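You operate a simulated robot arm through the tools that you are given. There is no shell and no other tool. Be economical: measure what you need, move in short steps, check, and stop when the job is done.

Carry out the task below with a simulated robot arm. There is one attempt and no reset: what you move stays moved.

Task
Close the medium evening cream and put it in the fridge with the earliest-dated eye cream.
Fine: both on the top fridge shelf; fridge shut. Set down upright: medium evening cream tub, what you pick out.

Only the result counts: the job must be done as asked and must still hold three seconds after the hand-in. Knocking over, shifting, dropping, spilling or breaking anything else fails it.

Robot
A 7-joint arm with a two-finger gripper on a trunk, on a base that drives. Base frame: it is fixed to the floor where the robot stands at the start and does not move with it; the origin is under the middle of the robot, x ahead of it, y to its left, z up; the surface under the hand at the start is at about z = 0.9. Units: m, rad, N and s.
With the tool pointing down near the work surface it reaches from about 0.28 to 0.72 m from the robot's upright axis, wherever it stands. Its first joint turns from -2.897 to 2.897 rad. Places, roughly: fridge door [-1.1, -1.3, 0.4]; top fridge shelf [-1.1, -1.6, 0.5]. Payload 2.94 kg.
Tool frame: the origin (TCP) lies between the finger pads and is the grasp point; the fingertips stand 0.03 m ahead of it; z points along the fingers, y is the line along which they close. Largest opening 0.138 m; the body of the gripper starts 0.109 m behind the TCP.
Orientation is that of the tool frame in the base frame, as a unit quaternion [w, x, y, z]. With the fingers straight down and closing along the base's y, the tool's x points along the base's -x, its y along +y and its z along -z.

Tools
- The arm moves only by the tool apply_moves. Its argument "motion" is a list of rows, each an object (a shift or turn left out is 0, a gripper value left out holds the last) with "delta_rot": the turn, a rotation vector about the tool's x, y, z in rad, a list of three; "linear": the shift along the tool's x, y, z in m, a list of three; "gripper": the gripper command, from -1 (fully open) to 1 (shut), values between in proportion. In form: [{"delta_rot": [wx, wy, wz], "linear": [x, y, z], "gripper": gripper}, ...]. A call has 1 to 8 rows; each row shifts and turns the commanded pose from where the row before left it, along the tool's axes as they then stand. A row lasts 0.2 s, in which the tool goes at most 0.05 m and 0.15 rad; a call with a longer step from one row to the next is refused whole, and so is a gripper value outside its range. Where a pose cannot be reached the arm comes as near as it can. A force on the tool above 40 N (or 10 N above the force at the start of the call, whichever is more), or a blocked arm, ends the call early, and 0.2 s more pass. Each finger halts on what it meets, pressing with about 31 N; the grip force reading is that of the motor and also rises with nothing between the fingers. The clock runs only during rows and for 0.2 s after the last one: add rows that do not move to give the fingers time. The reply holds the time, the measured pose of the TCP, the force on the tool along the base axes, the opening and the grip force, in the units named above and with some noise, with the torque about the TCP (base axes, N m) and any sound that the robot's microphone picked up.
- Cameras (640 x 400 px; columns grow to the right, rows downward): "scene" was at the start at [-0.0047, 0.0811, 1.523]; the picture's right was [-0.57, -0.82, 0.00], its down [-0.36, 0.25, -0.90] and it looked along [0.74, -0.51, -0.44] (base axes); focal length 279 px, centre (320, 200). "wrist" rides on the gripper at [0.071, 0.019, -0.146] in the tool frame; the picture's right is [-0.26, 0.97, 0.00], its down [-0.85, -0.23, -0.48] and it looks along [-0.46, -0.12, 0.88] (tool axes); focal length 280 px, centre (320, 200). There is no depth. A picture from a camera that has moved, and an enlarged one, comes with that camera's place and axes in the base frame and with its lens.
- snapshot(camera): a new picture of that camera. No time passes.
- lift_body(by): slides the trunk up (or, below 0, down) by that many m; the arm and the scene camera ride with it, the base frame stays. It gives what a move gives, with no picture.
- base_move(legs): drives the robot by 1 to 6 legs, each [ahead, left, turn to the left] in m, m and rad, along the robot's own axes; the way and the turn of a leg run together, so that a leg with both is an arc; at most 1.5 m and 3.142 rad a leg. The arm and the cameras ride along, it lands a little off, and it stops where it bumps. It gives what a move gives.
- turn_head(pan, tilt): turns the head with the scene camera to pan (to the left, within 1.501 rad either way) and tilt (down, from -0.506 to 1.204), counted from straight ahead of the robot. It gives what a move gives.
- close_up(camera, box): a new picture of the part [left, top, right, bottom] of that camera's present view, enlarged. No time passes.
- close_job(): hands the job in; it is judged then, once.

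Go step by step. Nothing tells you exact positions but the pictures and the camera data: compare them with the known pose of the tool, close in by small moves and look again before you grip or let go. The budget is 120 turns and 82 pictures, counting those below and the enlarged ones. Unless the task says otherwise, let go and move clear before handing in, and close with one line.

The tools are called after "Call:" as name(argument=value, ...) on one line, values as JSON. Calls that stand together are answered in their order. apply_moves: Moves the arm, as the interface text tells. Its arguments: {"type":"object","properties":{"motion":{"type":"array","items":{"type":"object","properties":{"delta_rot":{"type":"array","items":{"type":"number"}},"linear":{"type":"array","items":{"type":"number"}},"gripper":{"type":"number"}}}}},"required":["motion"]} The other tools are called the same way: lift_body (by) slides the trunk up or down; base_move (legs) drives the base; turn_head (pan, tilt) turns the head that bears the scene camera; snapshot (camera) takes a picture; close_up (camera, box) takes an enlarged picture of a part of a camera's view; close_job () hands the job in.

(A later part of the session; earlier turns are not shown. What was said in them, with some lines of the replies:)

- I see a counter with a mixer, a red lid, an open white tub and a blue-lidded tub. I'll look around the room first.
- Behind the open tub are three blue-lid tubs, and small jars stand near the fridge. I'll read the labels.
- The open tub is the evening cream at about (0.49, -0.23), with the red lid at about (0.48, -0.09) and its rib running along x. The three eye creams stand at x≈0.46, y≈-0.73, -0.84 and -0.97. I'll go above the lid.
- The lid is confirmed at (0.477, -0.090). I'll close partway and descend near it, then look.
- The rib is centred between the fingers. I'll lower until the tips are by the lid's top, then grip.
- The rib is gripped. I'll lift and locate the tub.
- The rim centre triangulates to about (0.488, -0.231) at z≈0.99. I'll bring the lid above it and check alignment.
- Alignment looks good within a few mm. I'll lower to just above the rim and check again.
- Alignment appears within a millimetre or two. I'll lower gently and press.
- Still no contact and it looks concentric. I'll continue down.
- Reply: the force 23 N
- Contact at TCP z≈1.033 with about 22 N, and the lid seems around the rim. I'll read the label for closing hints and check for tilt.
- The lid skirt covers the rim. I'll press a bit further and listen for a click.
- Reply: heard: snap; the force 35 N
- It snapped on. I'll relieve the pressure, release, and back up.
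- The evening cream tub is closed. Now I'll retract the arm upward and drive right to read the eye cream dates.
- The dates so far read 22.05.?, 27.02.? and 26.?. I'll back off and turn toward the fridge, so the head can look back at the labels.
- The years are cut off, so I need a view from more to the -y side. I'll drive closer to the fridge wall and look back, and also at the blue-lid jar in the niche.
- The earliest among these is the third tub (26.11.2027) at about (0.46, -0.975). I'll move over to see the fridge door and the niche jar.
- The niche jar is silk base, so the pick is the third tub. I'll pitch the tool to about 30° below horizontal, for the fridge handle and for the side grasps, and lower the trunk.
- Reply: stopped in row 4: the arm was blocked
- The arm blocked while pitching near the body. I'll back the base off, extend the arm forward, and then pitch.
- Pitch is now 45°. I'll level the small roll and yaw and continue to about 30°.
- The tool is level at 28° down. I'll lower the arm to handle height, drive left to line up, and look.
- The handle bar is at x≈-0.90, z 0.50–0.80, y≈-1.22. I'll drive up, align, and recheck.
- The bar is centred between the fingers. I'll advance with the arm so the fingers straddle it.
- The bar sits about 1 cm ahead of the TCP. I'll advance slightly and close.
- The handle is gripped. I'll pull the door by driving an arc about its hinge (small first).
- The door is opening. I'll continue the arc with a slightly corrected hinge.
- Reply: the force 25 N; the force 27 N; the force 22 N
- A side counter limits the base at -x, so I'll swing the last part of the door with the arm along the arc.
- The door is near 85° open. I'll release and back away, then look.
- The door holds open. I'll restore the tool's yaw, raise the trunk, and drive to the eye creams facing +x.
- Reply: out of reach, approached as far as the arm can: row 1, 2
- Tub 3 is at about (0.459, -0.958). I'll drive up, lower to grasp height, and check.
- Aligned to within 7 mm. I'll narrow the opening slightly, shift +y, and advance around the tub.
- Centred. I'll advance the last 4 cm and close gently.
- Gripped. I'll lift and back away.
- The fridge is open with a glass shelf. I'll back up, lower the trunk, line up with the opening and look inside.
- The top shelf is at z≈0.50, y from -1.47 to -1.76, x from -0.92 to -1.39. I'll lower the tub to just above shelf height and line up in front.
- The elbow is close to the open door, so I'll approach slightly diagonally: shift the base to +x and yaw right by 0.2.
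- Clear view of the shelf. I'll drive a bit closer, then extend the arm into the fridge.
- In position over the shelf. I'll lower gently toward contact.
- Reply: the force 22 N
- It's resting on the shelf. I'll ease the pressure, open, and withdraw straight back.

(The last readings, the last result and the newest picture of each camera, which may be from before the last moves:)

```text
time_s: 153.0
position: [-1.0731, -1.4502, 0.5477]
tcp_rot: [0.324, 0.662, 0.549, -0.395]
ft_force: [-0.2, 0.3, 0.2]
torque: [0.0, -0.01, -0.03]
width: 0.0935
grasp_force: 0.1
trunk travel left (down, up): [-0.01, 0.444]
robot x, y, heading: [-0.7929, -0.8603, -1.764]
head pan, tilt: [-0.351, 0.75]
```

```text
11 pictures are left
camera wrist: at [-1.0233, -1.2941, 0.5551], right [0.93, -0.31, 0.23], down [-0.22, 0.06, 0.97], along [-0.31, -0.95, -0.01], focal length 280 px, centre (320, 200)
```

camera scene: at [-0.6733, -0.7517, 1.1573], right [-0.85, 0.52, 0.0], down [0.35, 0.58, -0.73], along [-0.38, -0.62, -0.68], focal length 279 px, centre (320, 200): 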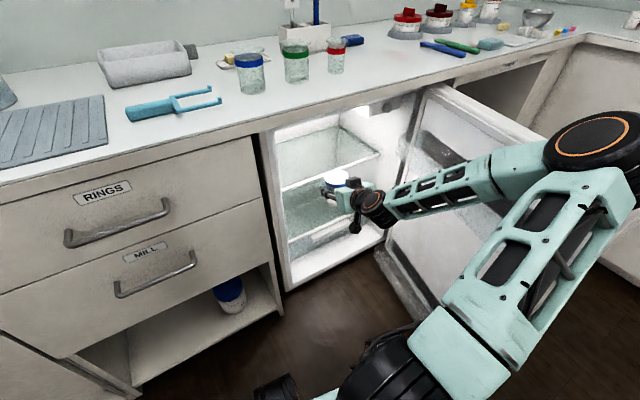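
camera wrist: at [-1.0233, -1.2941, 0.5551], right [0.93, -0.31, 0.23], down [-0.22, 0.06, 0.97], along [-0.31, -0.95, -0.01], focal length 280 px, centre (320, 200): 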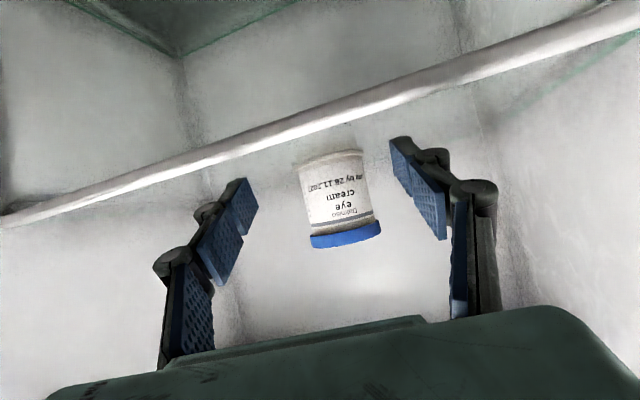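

The eye cream stands upright on the top shelf. I'll withdraw, raise the trunk and drive to the evening cream.

Call:
base_move(legs=[[-0.65, 0, 0], [0, 0, 1.764]])

Call:
lift_body(by=0.42)

Call:
apply_moves(motion=[{"linear": [-0.0132, 0, -0.0071], "gripper": -0.65}, {}])

Call:
base_move(legs=[[0.3, 0.15, 0]])

Call:
snapshot(camera="wrist")

```text
time_s: 160.9
position: [-0.0296, -0.376, 0.5484]
tcp_rot: [0.511, -0.008, 0.859, 0.002]
ft_force: [0.4, -0.6, -0.8]
torque: [0.0, -0.02, 0.0]
width: 0.0931
grasp_force: 0.1
trunk travel left (down, up): [-0.01, 0.444]
robot x, y, heading: [-0.664, -0.2193, 0.011]
head pan, tilt: [-0.351, 0.75]
```

```text
refused: 0.42 is not a number from -0.4 to 0.4
```

```text
time_s: 161.5
position: [-0.0286, -0.376, 0.5633]
tcp_rot: [0.511, -0.009, 0.859, 0.002]
ft_force: [-0.6, 0.8, -0.3]
torque: [0.01, 0.03, 0.03]
width: 0.1137
grasp_force: 0.0
trunk travel left (down, up): [-0.01, 0.444]
robot x, y, heading: [-0.6617, -0.2222, 0.012]
head pan, tilt: [-0.351, 0.75]
```

```text
time_s: 163.7
position: [0.2661, -0.2215, 0.5632]
tcp_rot: [0.512, -0.008, 0.859, 0.002]
ft_force: [-0.1, -0.8, -0.5]
torque: [-0.01, 0.03, -0.01]
width: 0.1137
grasp_force: 0.1
trunk travel left (down, up): [-0.01, 0.444]
robot x, y, heading: [-0.3696, -0.0674, 0.006]
head pan, tilt: [-0.351, 0.75]
```

```text
10 pictures are left
camera wrist: at [0.1046, -0.2049, 0.5699], right [0.11, 0.97, 0.23], down [-0.01, -0.23, 0.97], along [0.99, -0.11, -0.02], focal length 280 px, centre (320, 200)
```

wrist: 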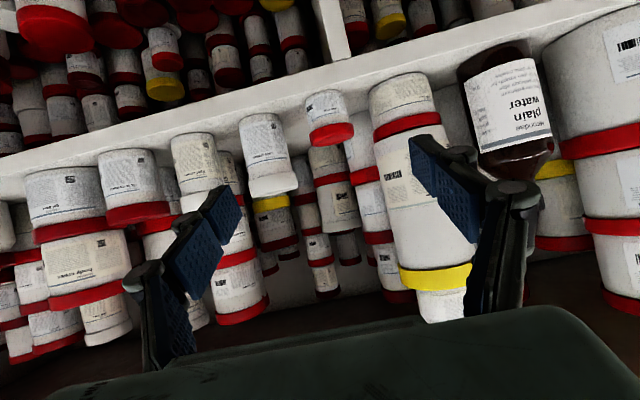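

The trunk lift was refused, so the hand is in front of the lower shelf, with no contact felt. I'll back straight off, raise, and re-approach.

Call:
base_move(legs=[[-0.25, 0, 0]])

Call:
lift_body(by=0.38)

Call:
base_move(legs=[[0.22, 0, 0]])

Call:
snapshot(camera="wrist")

```text
time_s: 165.5
position: [0.0185, -0.2235, 0.5626]
tcp_rot: [0.511, -0.009, 0.859, 0.002]
ft_force: [0.5, 0.2, -0.4]
torque: [0.04, 0.04, -0.02]
width: 0.1138
grasp_force: 0.1
trunk travel left (down, up): [-0.01, 0.444]
robot x, y, heading: [-0.6179, -0.0686, 0.021]
head pan, tilt: [-0.351, 0.75]
```

```text
time_s: 169.2
position: [0.0171, -0.2223, 0.9422]
tcp_rot: [0.512, -0.01, 0.859, 0.003]
ft_force: [0.5, 0.3, 0.0]
torque: [0.03, 0.01, -0.01]
width: 0.1142
grasp_force: 0.0
trunk travel left (down, up): [-0.39, 0.064]
robot x, y, heading: [-0.6183, -0.0696, 0.016]
head pan, tilt: [-0.351, 0.75]
```

```text
time_s: 170.8
position: [0.2375, -0.218, 0.9435]
tcp_rot: [0.511, -0.01, 0.859, 0.003]
ft_force: [-0.2, -0.9, -0.8]
torque: [0.03, -0.02, -0.03]
width: 0.114
grasp_force: 0.1
trunk travel left (down, up): [-0.39, 0.064]
robot x, y, heading: [-0.3975, -0.0668, 0.014]
head pan, tilt: [-0.351, 0.75]
```

```text
9 pictures are left
camera wrist: at [0.0747, -0.2029, 0.9498], right [0.11, 0.97, 0.23], down [-0.01, -0.23, 0.97], along [0.99, -0.11, -0.02], focal length 280 px, centre (320, 200)
```

wrist: 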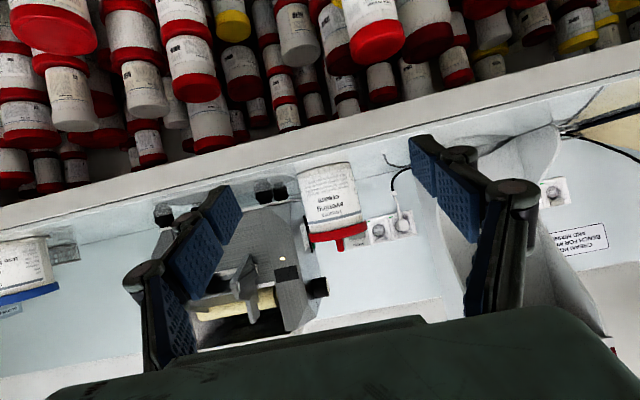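

The evening tub is confirmed at y≈-0.232. I'll close in.

Call:
base_move(legs=[[0.14, -0.015, 0]])

Call:
snapshot(camera="wrist")

```text
time_s: 172.2
position: [0.3767, -0.2321, 0.9426]
tcp_rot: [0.511, -0.009, 0.859, 0.002]
ft_force: [0.7, 0.5, -0.4]
torque: [0.0, -0.02, 0.01]
width: 0.1138
grasp_force: 0.1
trunk travel left (down, up): [-0.39, 0.064]
robot x, y, heading: [-0.2589, -0.077, 0.012]
head pan, tilt: [-0.351, 0.75]
```

```text
8 pictures are left
camera wrist: at [0.2137, -0.2161, 0.9497], right [0.11, 0.97, 0.23], down [-0.01, -0.23, 0.97], along [0.99, -0.11, -0.02], focal length 280 px, centre (320, 200)
```

wrist: 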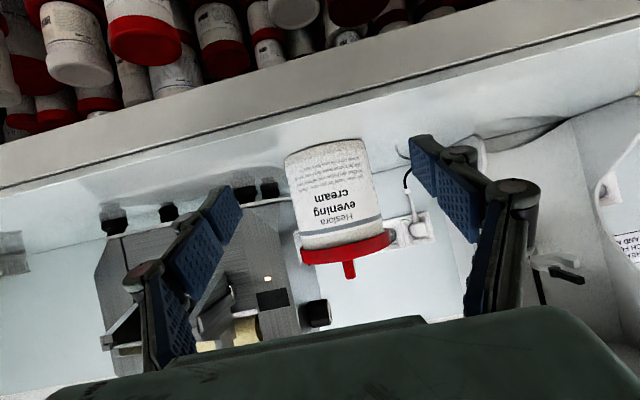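

Centred. I'll advance and grip.

Call:
apply_moves(motion=[{"linear": [-0.0191, 0, 0.0351]}, {"linear": [-0.0191, 0, 0.0351]}, {"linear": [-0.0134, 0, 0.0246]}, {"gripper": -0.3}, {"gripper": 0}, {"gripper": 0.4}, {}])

Call:
apply_moves(motion=[{"linear": [-0.0176, 0, -0.0095]}, {"linear": [-0.0308, 0, -0.0167]}, {"linear": [-0.022, 0, -0.012]}, {}])

Call:
snapshot(camera="wrist")

```text
time_s: 173.8
position: [0.4832, -0.2316, 0.9435]
tcp_rot: [0.512, -0.009, 0.859, 0.002]
ft_force: [0.4, -1.1, 1.3]
torque: [0.02, 0.04, -0.01]
width: 0.0796
grasp_force: 30.9
trunk travel left (down, up): [-0.39, 0.064]
robot x, y, heading: [-0.258, -0.0827, 0.016]
head pan, tilt: [-0.351, 0.75]
```

```text
time_s: 174.8
position: [0.4842, -0.2297, 1.022]
tcp_rot: [0.51, -0.009, 0.86, 0.002]
ft_force: [0.6, -0.4, -4.7]
torque: [0.0, 0.04, 0.03]
width: 0.0796
grasp_force: 31.0
trunk travel left (down, up): [-0.39, 0.064]
robot x, y, heading: [-0.2596, -0.0779, 0.015]
head pan, tilt: [-0.351, 0.75]
```

```text
7 pictures are left
camera wrist: at [0.3215, -0.2142, 1.0296], right [0.11, 0.97, 0.23], down [-0.01, -0.23, 0.97], along [0.99, -0.11, -0.02], focal length 280 px, centre (320, 200)
```

wrist: 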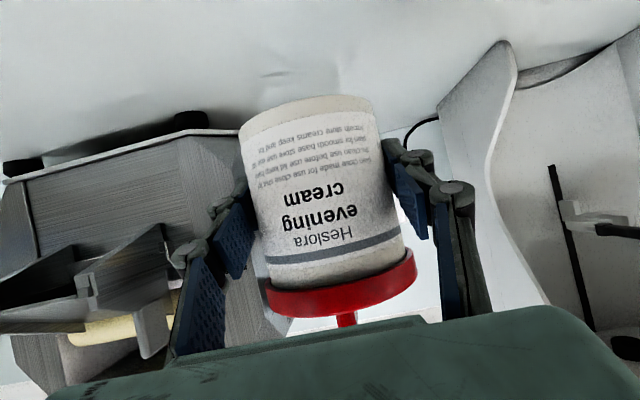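

Gripped, closed and upright. I'll drive back to the fridge, facing it straight on.

Call:
base_move(legs=[[-0.45, 0, 0], [0, 0, -1.586]])

Call:
lift_body(by=-0.38)

Call:
apply_moves(motion=[{"linear": [0.0176, 0, 0.0095]}, {"linear": [0.0176, 0, 0.0095]}, {}])

```text
time_s: 181.3
position: [-0.8668, -0.828, 1.0226]
tcp_rot: [0.361, 0.604, 0.611, -0.361]
ft_force: [0.0, -0.3, -2.9]
torque: [0.02, 0.0, -0.05]
width: 0.0797
grasp_force: 30.3
trunk travel left (down, up): [-0.39, 0.064]
robot x, y, heading: [-0.7111, -0.0833, -1.567]
head pan, tilt: [-0.351, 0.75]
```

```text
time_s: 185.0
position: [-0.8676, -0.8291, 0.6425]
tcp_rot: [0.361, 0.605, 0.612, -0.361]
ft_force: [0.3, -0.2, -4.2]
torque: [0.03, 0.0, 0.01]
width: 0.0799
grasp_force: 31.6
trunk travel left (down, up): [-0.01, 0.444]
robot x, y, heading: [-0.7107, -0.0855, -1.57]
head pan, tilt: [-0.351, 0.75]
```

```text
time_s: 185.8
position: [-0.8675, -0.8283, 0.6023]
tcp_rot: [0.361, 0.605, 0.611, -0.362]
ft_force: [-0.5, 0.6, -3.0]
torque: [0.02, -0.01, -0.01]
width: 0.0796
grasp_force: 31.1
trunk travel left (down, up): [-0.01, 0.444]
robot x, y, heading: [-0.7086, -0.0878, -1.569]
head pan, tilt: [-0.351, 0.75]
```

Call:
base_move(legs=[[0, -0.137, 0], [0.42, 0, 0]])

Call:
snapshot(camera="wrist")

Call:
snapshot(camera="scene")

```text
time_s: 189.8
position: [-1.0014, -1.2452, 0.6026]
tcp_rot: [0.361, 0.605, 0.611, -0.361]
ft_force: [-0.5, 0.5, -4.5]
torque: [-0.01, 0.05, -0.03]
width: 0.0794
grasp_force: 31.4
trunk travel left (down, up): [-0.01, 0.444]
robot x, y, heading: [-0.8446, -0.5061, -1.568]
head pan, tilt: [-0.351, 0.75]
```

```text
6 pictures are left
camera wrist: at [-0.9838, -1.0846, 0.6096], right [0.97, -0.12, 0.23], down [-0.23, 0.01, 0.97], along [-0.12, -0.99, -0.02], focal length 280 px, centre (320, 200)
```

wrist: 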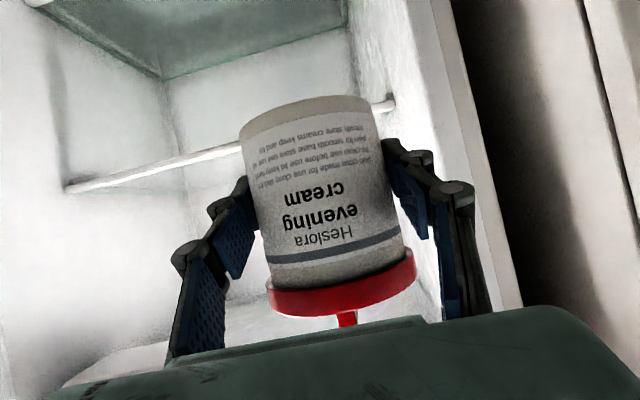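

```text
5 pictures are left
camera scene: at [-0.7371, -0.5038, 1.1573], right [-0.94, 0.34, 0.0], down [0.23, 0.64, -0.73], along [-0.25, -0.69, -0.68], focal length 279 px, centre (320, 200)
```

scene: 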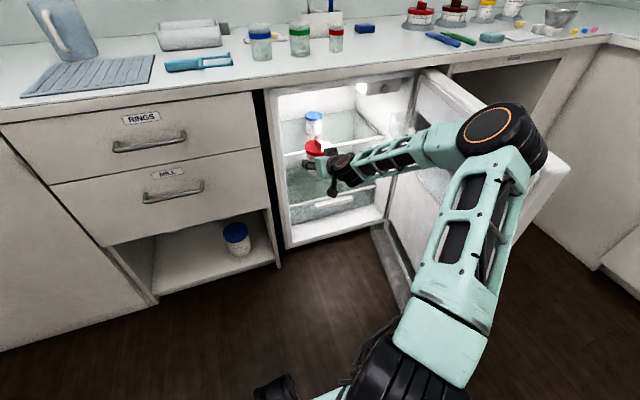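

Shifting 8 mm to -x for frame clearance, then in.

Call:
base_move(legs=[[0, -0.01, 0], [0.2, 0, 0]])

```text
time_s: 191.8
position: [-1.011, -1.4451, 0.6019]
tcp_rot: [0.361, 0.604, 0.612, -0.361]
ft_force: [0.1, -0.3, -4.4]
torque: [0.05, 0.01, 0.02]
width: 0.0798
grasp_force: 30.9
trunk travel left (down, up): [-0.01, 0.444]
robot x, y, heading: [-0.8561, -0.7064, -1.568]
head pan, tilt: [-0.351, 0.75]
```

Call:
apply_moves(motion=[{"linear": [-0.0179, 0, 0.0329]}, {"linear": [-0.0179, 0, 0.0329]}, {}, {"linear": [0.0176, 0, 0.0095]}, {"linear": [0.0176, 0, 0.0095]}, {}])

Call:
snapshot(camera="wrist")

```text
time_s: 193.2
position: [-1.0101, -1.5196, 0.5625]
tcp_rot: [0.361, 0.604, 0.612, -0.361]
ft_force: [-0.1, 0.9, -3.8]
torque: [0.02, 0.02, -0.03]
width: 0.0795
grasp_force: 30.5
trunk travel left (down, up): [-0.01, 0.444]
robot x, y, heading: [-0.8551, -0.7037, -1.573]
head pan, tilt: [-0.351, 0.75]
```

```text
4 pictures are left
camera wrist: at [-0.992, -1.3574, 0.5692], right [0.97, -0.12, 0.23], down [-0.23, 0.01, 0.97], along [-0.12, -0.99, -0.02], focal length 280 px, centre (320, 200)
```

wrist: 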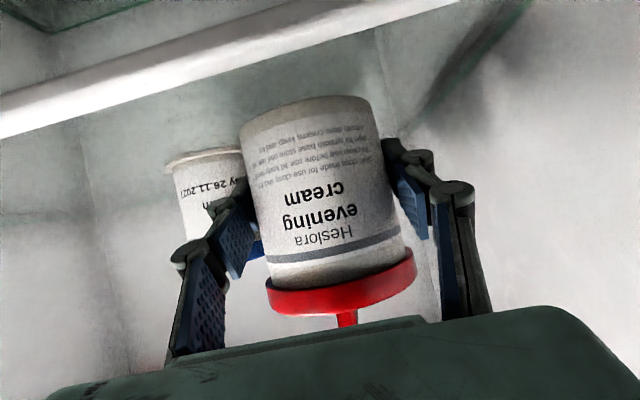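

The tubs are clear of each other. I'll lower to contact.

Call:
apply_moves(motion=[{"linear": [0.0044, 0, 0.0024]}, {"linear": [0.0035, 0, 0.0019]}, {"linear": [0.0026, 0, 0.0014]}, {"linear": [0.0026, 0, 0.0014]}, {}])

```text
time_s: 194.4
position: [-1.0104, -1.5199, 0.5532]
tcp_rot: [0.363, 0.603, 0.61, -0.364]
ft_force: [1.1, -0.5, 15.7]
torque: [0.28, -0.24, 0.07]
width: 0.0798
grasp_force: 31.6
trunk travel left (down, up): [-0.01, 0.444]
robot x, y, heading: [-0.8548, -0.7014, -1.572]
head pan, tilt: [-0.351, 0.75]
```

Contact made. I'll ease, open slightly and withdraw.

Call:
apply_moves(motion=[{"linear": [-0.0013, 0, -0.0007]}, {"gripper": -0.2}, {"gripper": -0.33}, {}, {}])

Call:
apply_moves(motion=[{"linear": [0.0095, 0, -0.0176]}, {"linear": [0.0191, 0, -0.0351]}, {"linear": [0.0191, 0, -0.0351]}, {}])

Call:
base_move(legs=[[-0.4, 0, 0]])

Call:
snapshot(camera="wrist")

```text
time_s: 195.6
position: [-1.0086, -1.5194, 0.5493]
tcp_rot: [0.361, 0.605, 0.611, -0.362]
ft_force: [-0.6, -0.2, -0.5]
torque: [0.01, -0.01, 0.0]
width: 0.0921
grasp_force: 0.0
trunk travel left (down, up): [-0.01, 0.444]
robot x, y, heading: [-0.8569, -0.7015, -1.568]
head pan, tilt: [-0.351, 0.75]
```

```text
time_s: 196.6
position: [-1.0113, -1.4182, 0.5492]
tcp_rot: [0.362, 0.604, 0.611, -0.361]
ft_force: [-0.2, 0.2, 0.0]
torque: [0.02, -0.03, 0.01]
width: 0.0919
grasp_force: 0.0
trunk travel left (down, up): [-0.01, 0.444]
robot x, y, heading: [-0.852, -0.7014, -1.562]
head pan, tilt: [-0.351, 0.75]
```

```text
time_s: 199.1
position: [-1.0107, -1.0195, 0.5496]
tcp_rot: [0.362, 0.603, 0.612, -0.361]
ft_force: [-1.3, -0.4, -0.2]
torque: [-0.05, -0.01, 0.02]
width: 0.0918
grasp_force: 0.1
trunk travel left (down, up): [-0.01, 0.444]
robot x, y, heading: [-0.8544, -0.301, -1.562]
head pan, tilt: [-0.351, 0.75]
```

```text
3 pictures are left
camera wrist: at [-0.9935, -0.8567, 0.5571], right [0.97, -0.11, 0.23], down [-0.23, 0.01, 0.97], along [-0.11, -0.99, -0.02], focal length 280 px, centre (320, 200)
```

wrist: 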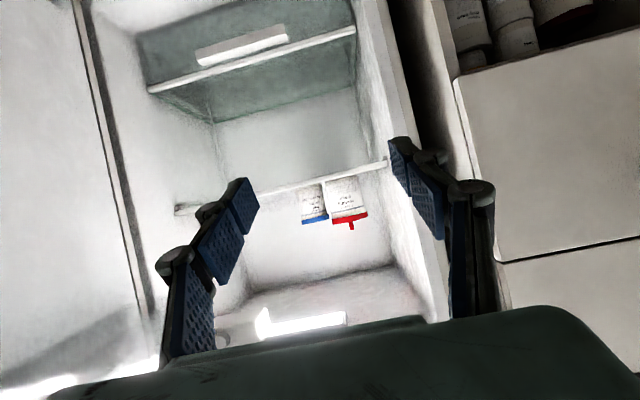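

Both tubs stand upright on the top shelf. Now to close the door: I'll close the fingers, retract, go around the door's free edge to its outer side, and push it shut.

Call:
apply_moves(motion=[{"linear": [0.0191, 0, -0.0351], "gripper": 0.5}, {"linear": [0.0191, 0, -0.0351], "gripper": 1}, {}, {}, {}])

Call:
base_move(legs=[[-0.35, 0, 0], [0, 0, 0.762], [-0.675, -0.694, 0]])

Call:
turn_head(pan=0.1, tilt=0.6)

Call:
snapshot(camera="scene")

```text
time_s: 200.3
position: [-1.0113, -0.9372, 0.5492]
tcp_rot: [0.362, 0.603, 0.612, -0.361]
ft_force: [0.5, -0.3, -0.2]
torque: [-0.04, 0.0, 0.01]
width: 0.0
grasp_force: 28.1
trunk travel left (down, up): [-0.01, 0.444]
robot x, y, heading: [-0.8569, -0.3064, -1.564]
head pan, tilt: [-0.351, 0.75]
```

```text
time_s: 210.7
position: [-1.4959, -0.5144, 0.549]
tcp_rot: [0.471, 0.33, 0.793, -0.199]
ft_force: [-0.8, 0.4, -0.5]
torque: [-0.03, 0.02, -0.01]
width: 0.0
grasp_force: 28.1
trunk travel left (down, up): [-0.01, 0.444]
robot x, y, heading: [-1.8258, 0.051, -0.798]
head pan, tilt: [-0.351, 0.75]
```

```text
time_s: 211.6
position: [-1.4966, -0.5164, 0.551]
tcp_rot: [0.471, 0.331, 0.793, -0.2]
ft_force: [0.1, 0.5, -0.5]
torque: [-0.04, 0.04, -0.02]
width: 0.0
grasp_force: 28.5
trunk travel left (down, up): [-0.01, 0.444]
robot x, y, heading: [-1.8232, 0.0553, -0.804]
head pan, tilt: [0.099, 0.6]
```

```text
2 pictures are left
camera scene: at [-1.7173, 0.1447, 1.1701], right [-0.64, -0.77, 0.0], down [-0.43, 0.36, -0.82], along [0.63, -0.53, -0.57], focal length 279 px, centre (320, 200)
```

scene: 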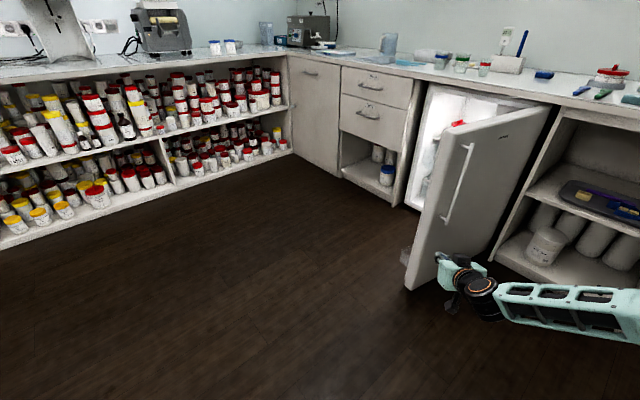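

The door is unchanged. I'll move down along its outer side, then push.

Call:
base_move(legs=[[0.276, -0.268, 0]])

Call:
base_move(legs=[[0.05, 0.05, 0]])

```text
time_s: 214.5
position: [-1.496, -0.8978, 0.5496]
tcp_rot: [0.471, 0.33, 0.794, -0.199]
ft_force: [1.0, -0.1, 0.4]
torque: [-0.01, 0.0, -0.01]
width: 0.0001
grasp_force: 28.9
trunk travel left (down, up): [-0.01, 0.444]
robot x, y, heading: [-1.8261, -0.3292, -0.794]
head pan, tilt: [0.099, 0.6]
```

```text
time_s: 215.6
position: [-1.4259, -0.8977, 0.5505]
tcp_rot: [0.47, 0.331, 0.793, -0.2]
ft_force: [0.1, 0.1, -0.3]
torque: [-0.01, 0.01, 0.02]
width: 0.0
grasp_force: 28.3
trunk travel left (down, up): [-0.01, 0.444]
robot x, y, heading: [-1.7523, -0.3332, -0.796]
head pan, tilt: [0.099, 0.6]
```

Call:
base_move(legs=[[0.1044, 0.2325, -0.25]])

Call:
base_move(legs=[[0.1044, 0.2325, -0.25]])

```text
time_s: 218.3
position: [-1.3277, -0.9042, 0.549]
tcp_rot: [0.442, 0.426, 0.746, -0.256]
ft_force: [0.1, 0.0, -0.1]
torque: [-0.01, 0.03, 0.01]
width: 0.0
grasp_force: 28.6
trunk travel left (down, up): [-0.01, 0.444]
robot x, y, heading: [-1.5095, -0.2744, -1.048]
head pan, tilt: [0.099, 0.6]
```

```text
time_s: 220.9
position: [-1.2346, -0.9326, 0.5499]
tcp_rot: [0.407, 0.516, 0.688, -0.309]
ft_force: [-0.1, 0.2, 0.2]
torque: [-0.01, 0.04, 0.0]
width: 0.0
grasp_force: 28.4
trunk travel left (down, up): [-0.01, 0.444]
robot x, y, heading: [-1.2515, -0.2787, -1.294]
head pan, tilt: [0.099, 0.6]
```

Call:
base_move(legs=[[0.1044, 0.2325, -0.25]])

Call:
turn_head(pan=-0.2, tilt=0.7)

Call:
snapshot(camera="scene")

```text
time_s: 223.6
position: [-1.1526, -0.987, 0.5495]
tcp_rot: [0.367, 0.596, 0.619, -0.356]
ft_force: [-0.1, -0.2, -0.8]
torque: [-0.01, -0.04, -0.03]
width: 0.0
grasp_force: 28.1
trunk travel left (down, up): [-0.01, 0.444]
robot x, y, heading: [-1.0082, -0.3448, -1.544]
head pan, tilt: [0.099, 0.6]
```

```text
time_s: 224.4
position: [-1.1523, -0.9865, 0.5507]
tcp_rot: [0.367, 0.597, 0.618, -0.357]
ft_force: [-0.9, 1.0, -0.5]
torque: [-0.02, 0.01, 0.04]
width: 0.0002
grasp_force: 28.3
trunk travel left (down, up): [-0.01, 0.444]
robot x, y, heading: [-1.0144, -0.3474, -1.547]
head pan, tilt: [-0.201, 0.7]
```

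```text
1 pictures are left
camera scene: at [-0.8905, -0.3488, 1.1616], right [-0.98, 0.17, 0.0], down [0.11, 0.63, -0.77], along [-0.13, -0.75, -0.64], focal length 279 px, centre (320, 200)
```

scene: 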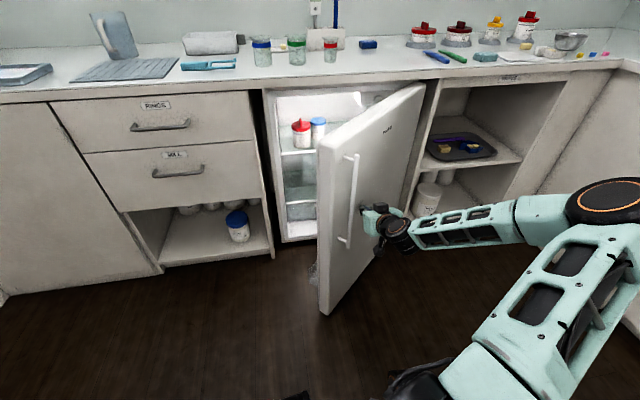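

The door is about half closed with both tubs upright inside. I'll continue pushing forward.

Call:
base_move(legs=[[0.17, 0.09, 0]])

Call:
base_move(legs=[[0.06, 0.02, 0]])

```text
time_s: 225.9
position: [-1.0594, -1.1507, 0.5505]
tcp_rot: [0.366, 0.596, 0.618, -0.357]
ft_force: [-0.6, 0.0, 0.6]
torque: [-0.02, 0.02, 0.01]
width: 0.0
grasp_force: 28.5
trunk travel left (down, up): [-0.01, 0.444]
robot x, y, heading: [-0.9158, -0.5141, -1.547]
head pan, tilt: [-0.201, 0.7]
```

```text
time_s: 226.9
position: [-1.0387, -1.2084, 0.5485]
tcp_rot: [0.367, 0.596, 0.618, -0.357]
ft_force: [0.1, -0.1, 0.8]
torque: [0.01, -0.02, -0.03]
width: 0.0
grasp_force: 29.3
trunk travel left (down, up): [-0.01, 0.444]
robot x, y, heading: [-0.8949, -0.5712, -1.547]
head pan, tilt: [-0.201, 0.7]
```

Nearly shut; I'll push the last centimetres with the arm, force-guarded.

Call:
apply_moves(motion=[{"linear": [-0.0095, 0, 0.0176]}, {"linear": [-0.0048, 0, 0.0088]}, {"linear": [-0.0048, 0, 0.0088]}, {"linear": [-0.0048, 0, 0.0088]}, {"linear": [-0.0048, 0, 0.0088]}, {}])

```text
time_s: 227.9
position: [-1.0377, -1.2529, 0.5472]
tcp_rot: [0.364, 0.598, 0.62, -0.354]
ft_force: [-0.1, 15.1, 7.9]
torque: [-0.18, 0.02, -0.03]
width: 0.0
grasp_force: 28.4
trunk travel left (down, up): [-0.01, 0.444]
robot x, y, heading: [-0.8925, -0.5673, -1.547]
head pan, tilt: [-0.201, 0.7]
stopped in row 5: the force on the tool passed its limit at 54 N (the readings are from after the stop); the commanded pose is now the measured one
```

The door hit its stop at TCP y≈-1.253, so it should be shut. I'll back off gently and verify.

Call:
apply_moves(motion=[{"linear": [0.0048, 0, -0.0088]}, {"linear": [0.0143, 0, -0.0263]}, {"linear": [0.0143, 0, -0.0263]}, {}])

Call:
base_move(legs=[[-0.2, 0, 0]])

Call:
snapshot(camera="scene")

```text
time_s: 228.9
position: [-1.0386, -1.1856, 0.5473]
tcp_rot: [0.363, 0.599, 0.62, -0.354]
ft_force: [0.5, 0.3, -0.4]
torque: [0.0, 0.0, 0.02]
width: 0.0003
grasp_force: 28.3
trunk travel left (down, up): [-0.01, 0.444]
robot x, y, heading: [-0.8985, -0.5707, -1.547]
head pan, tilt: [-0.201, 0.7]
```

```text
time_s: 230.5
position: [-1.0439, -0.9883, 0.5469]
tcp_rot: [0.364, 0.598, 0.621, -0.353]
ft_force: [-0.8, 0.2, 0.7]
torque: [-0.02, -0.02, 0.0]
width: 0.0
grasp_force: 28.7
trunk travel left (down, up): [-0.01, 0.444]
robot x, y, heading: [-0.8974, -0.369, -1.544]
head pan, tilt: [-0.201, 0.7]
```

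```text
0 pictures are left
camera scene: at [-0.7804, -0.3733, 1.1615], right [-0.98, 0.17, 0.0], down [0.11, 0.63, -0.76], along [-0.13, -0.75, -0.64], focal length 279 px, centre (320, 200)
```

scene: 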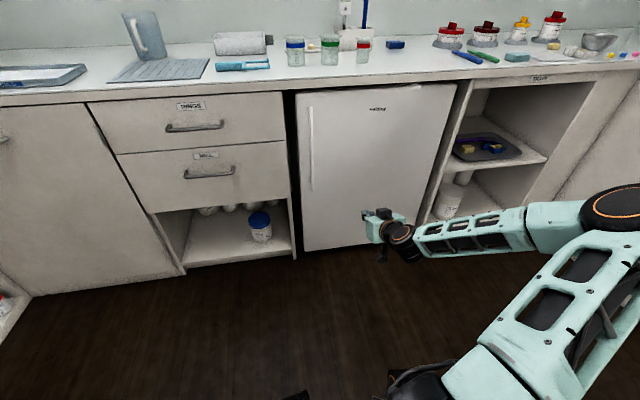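

The fridge door is shut flush, and the arm is clear. I'm handing in.

Call:
close_job()

```text
The job is handed in.
```

The job is handed in. The medium evening cream is lidded (it snapped shut), and it stands upright on the top fridge shelf with the earliest-dated eye cream (use by 26.11.2027). The fridge is shut.
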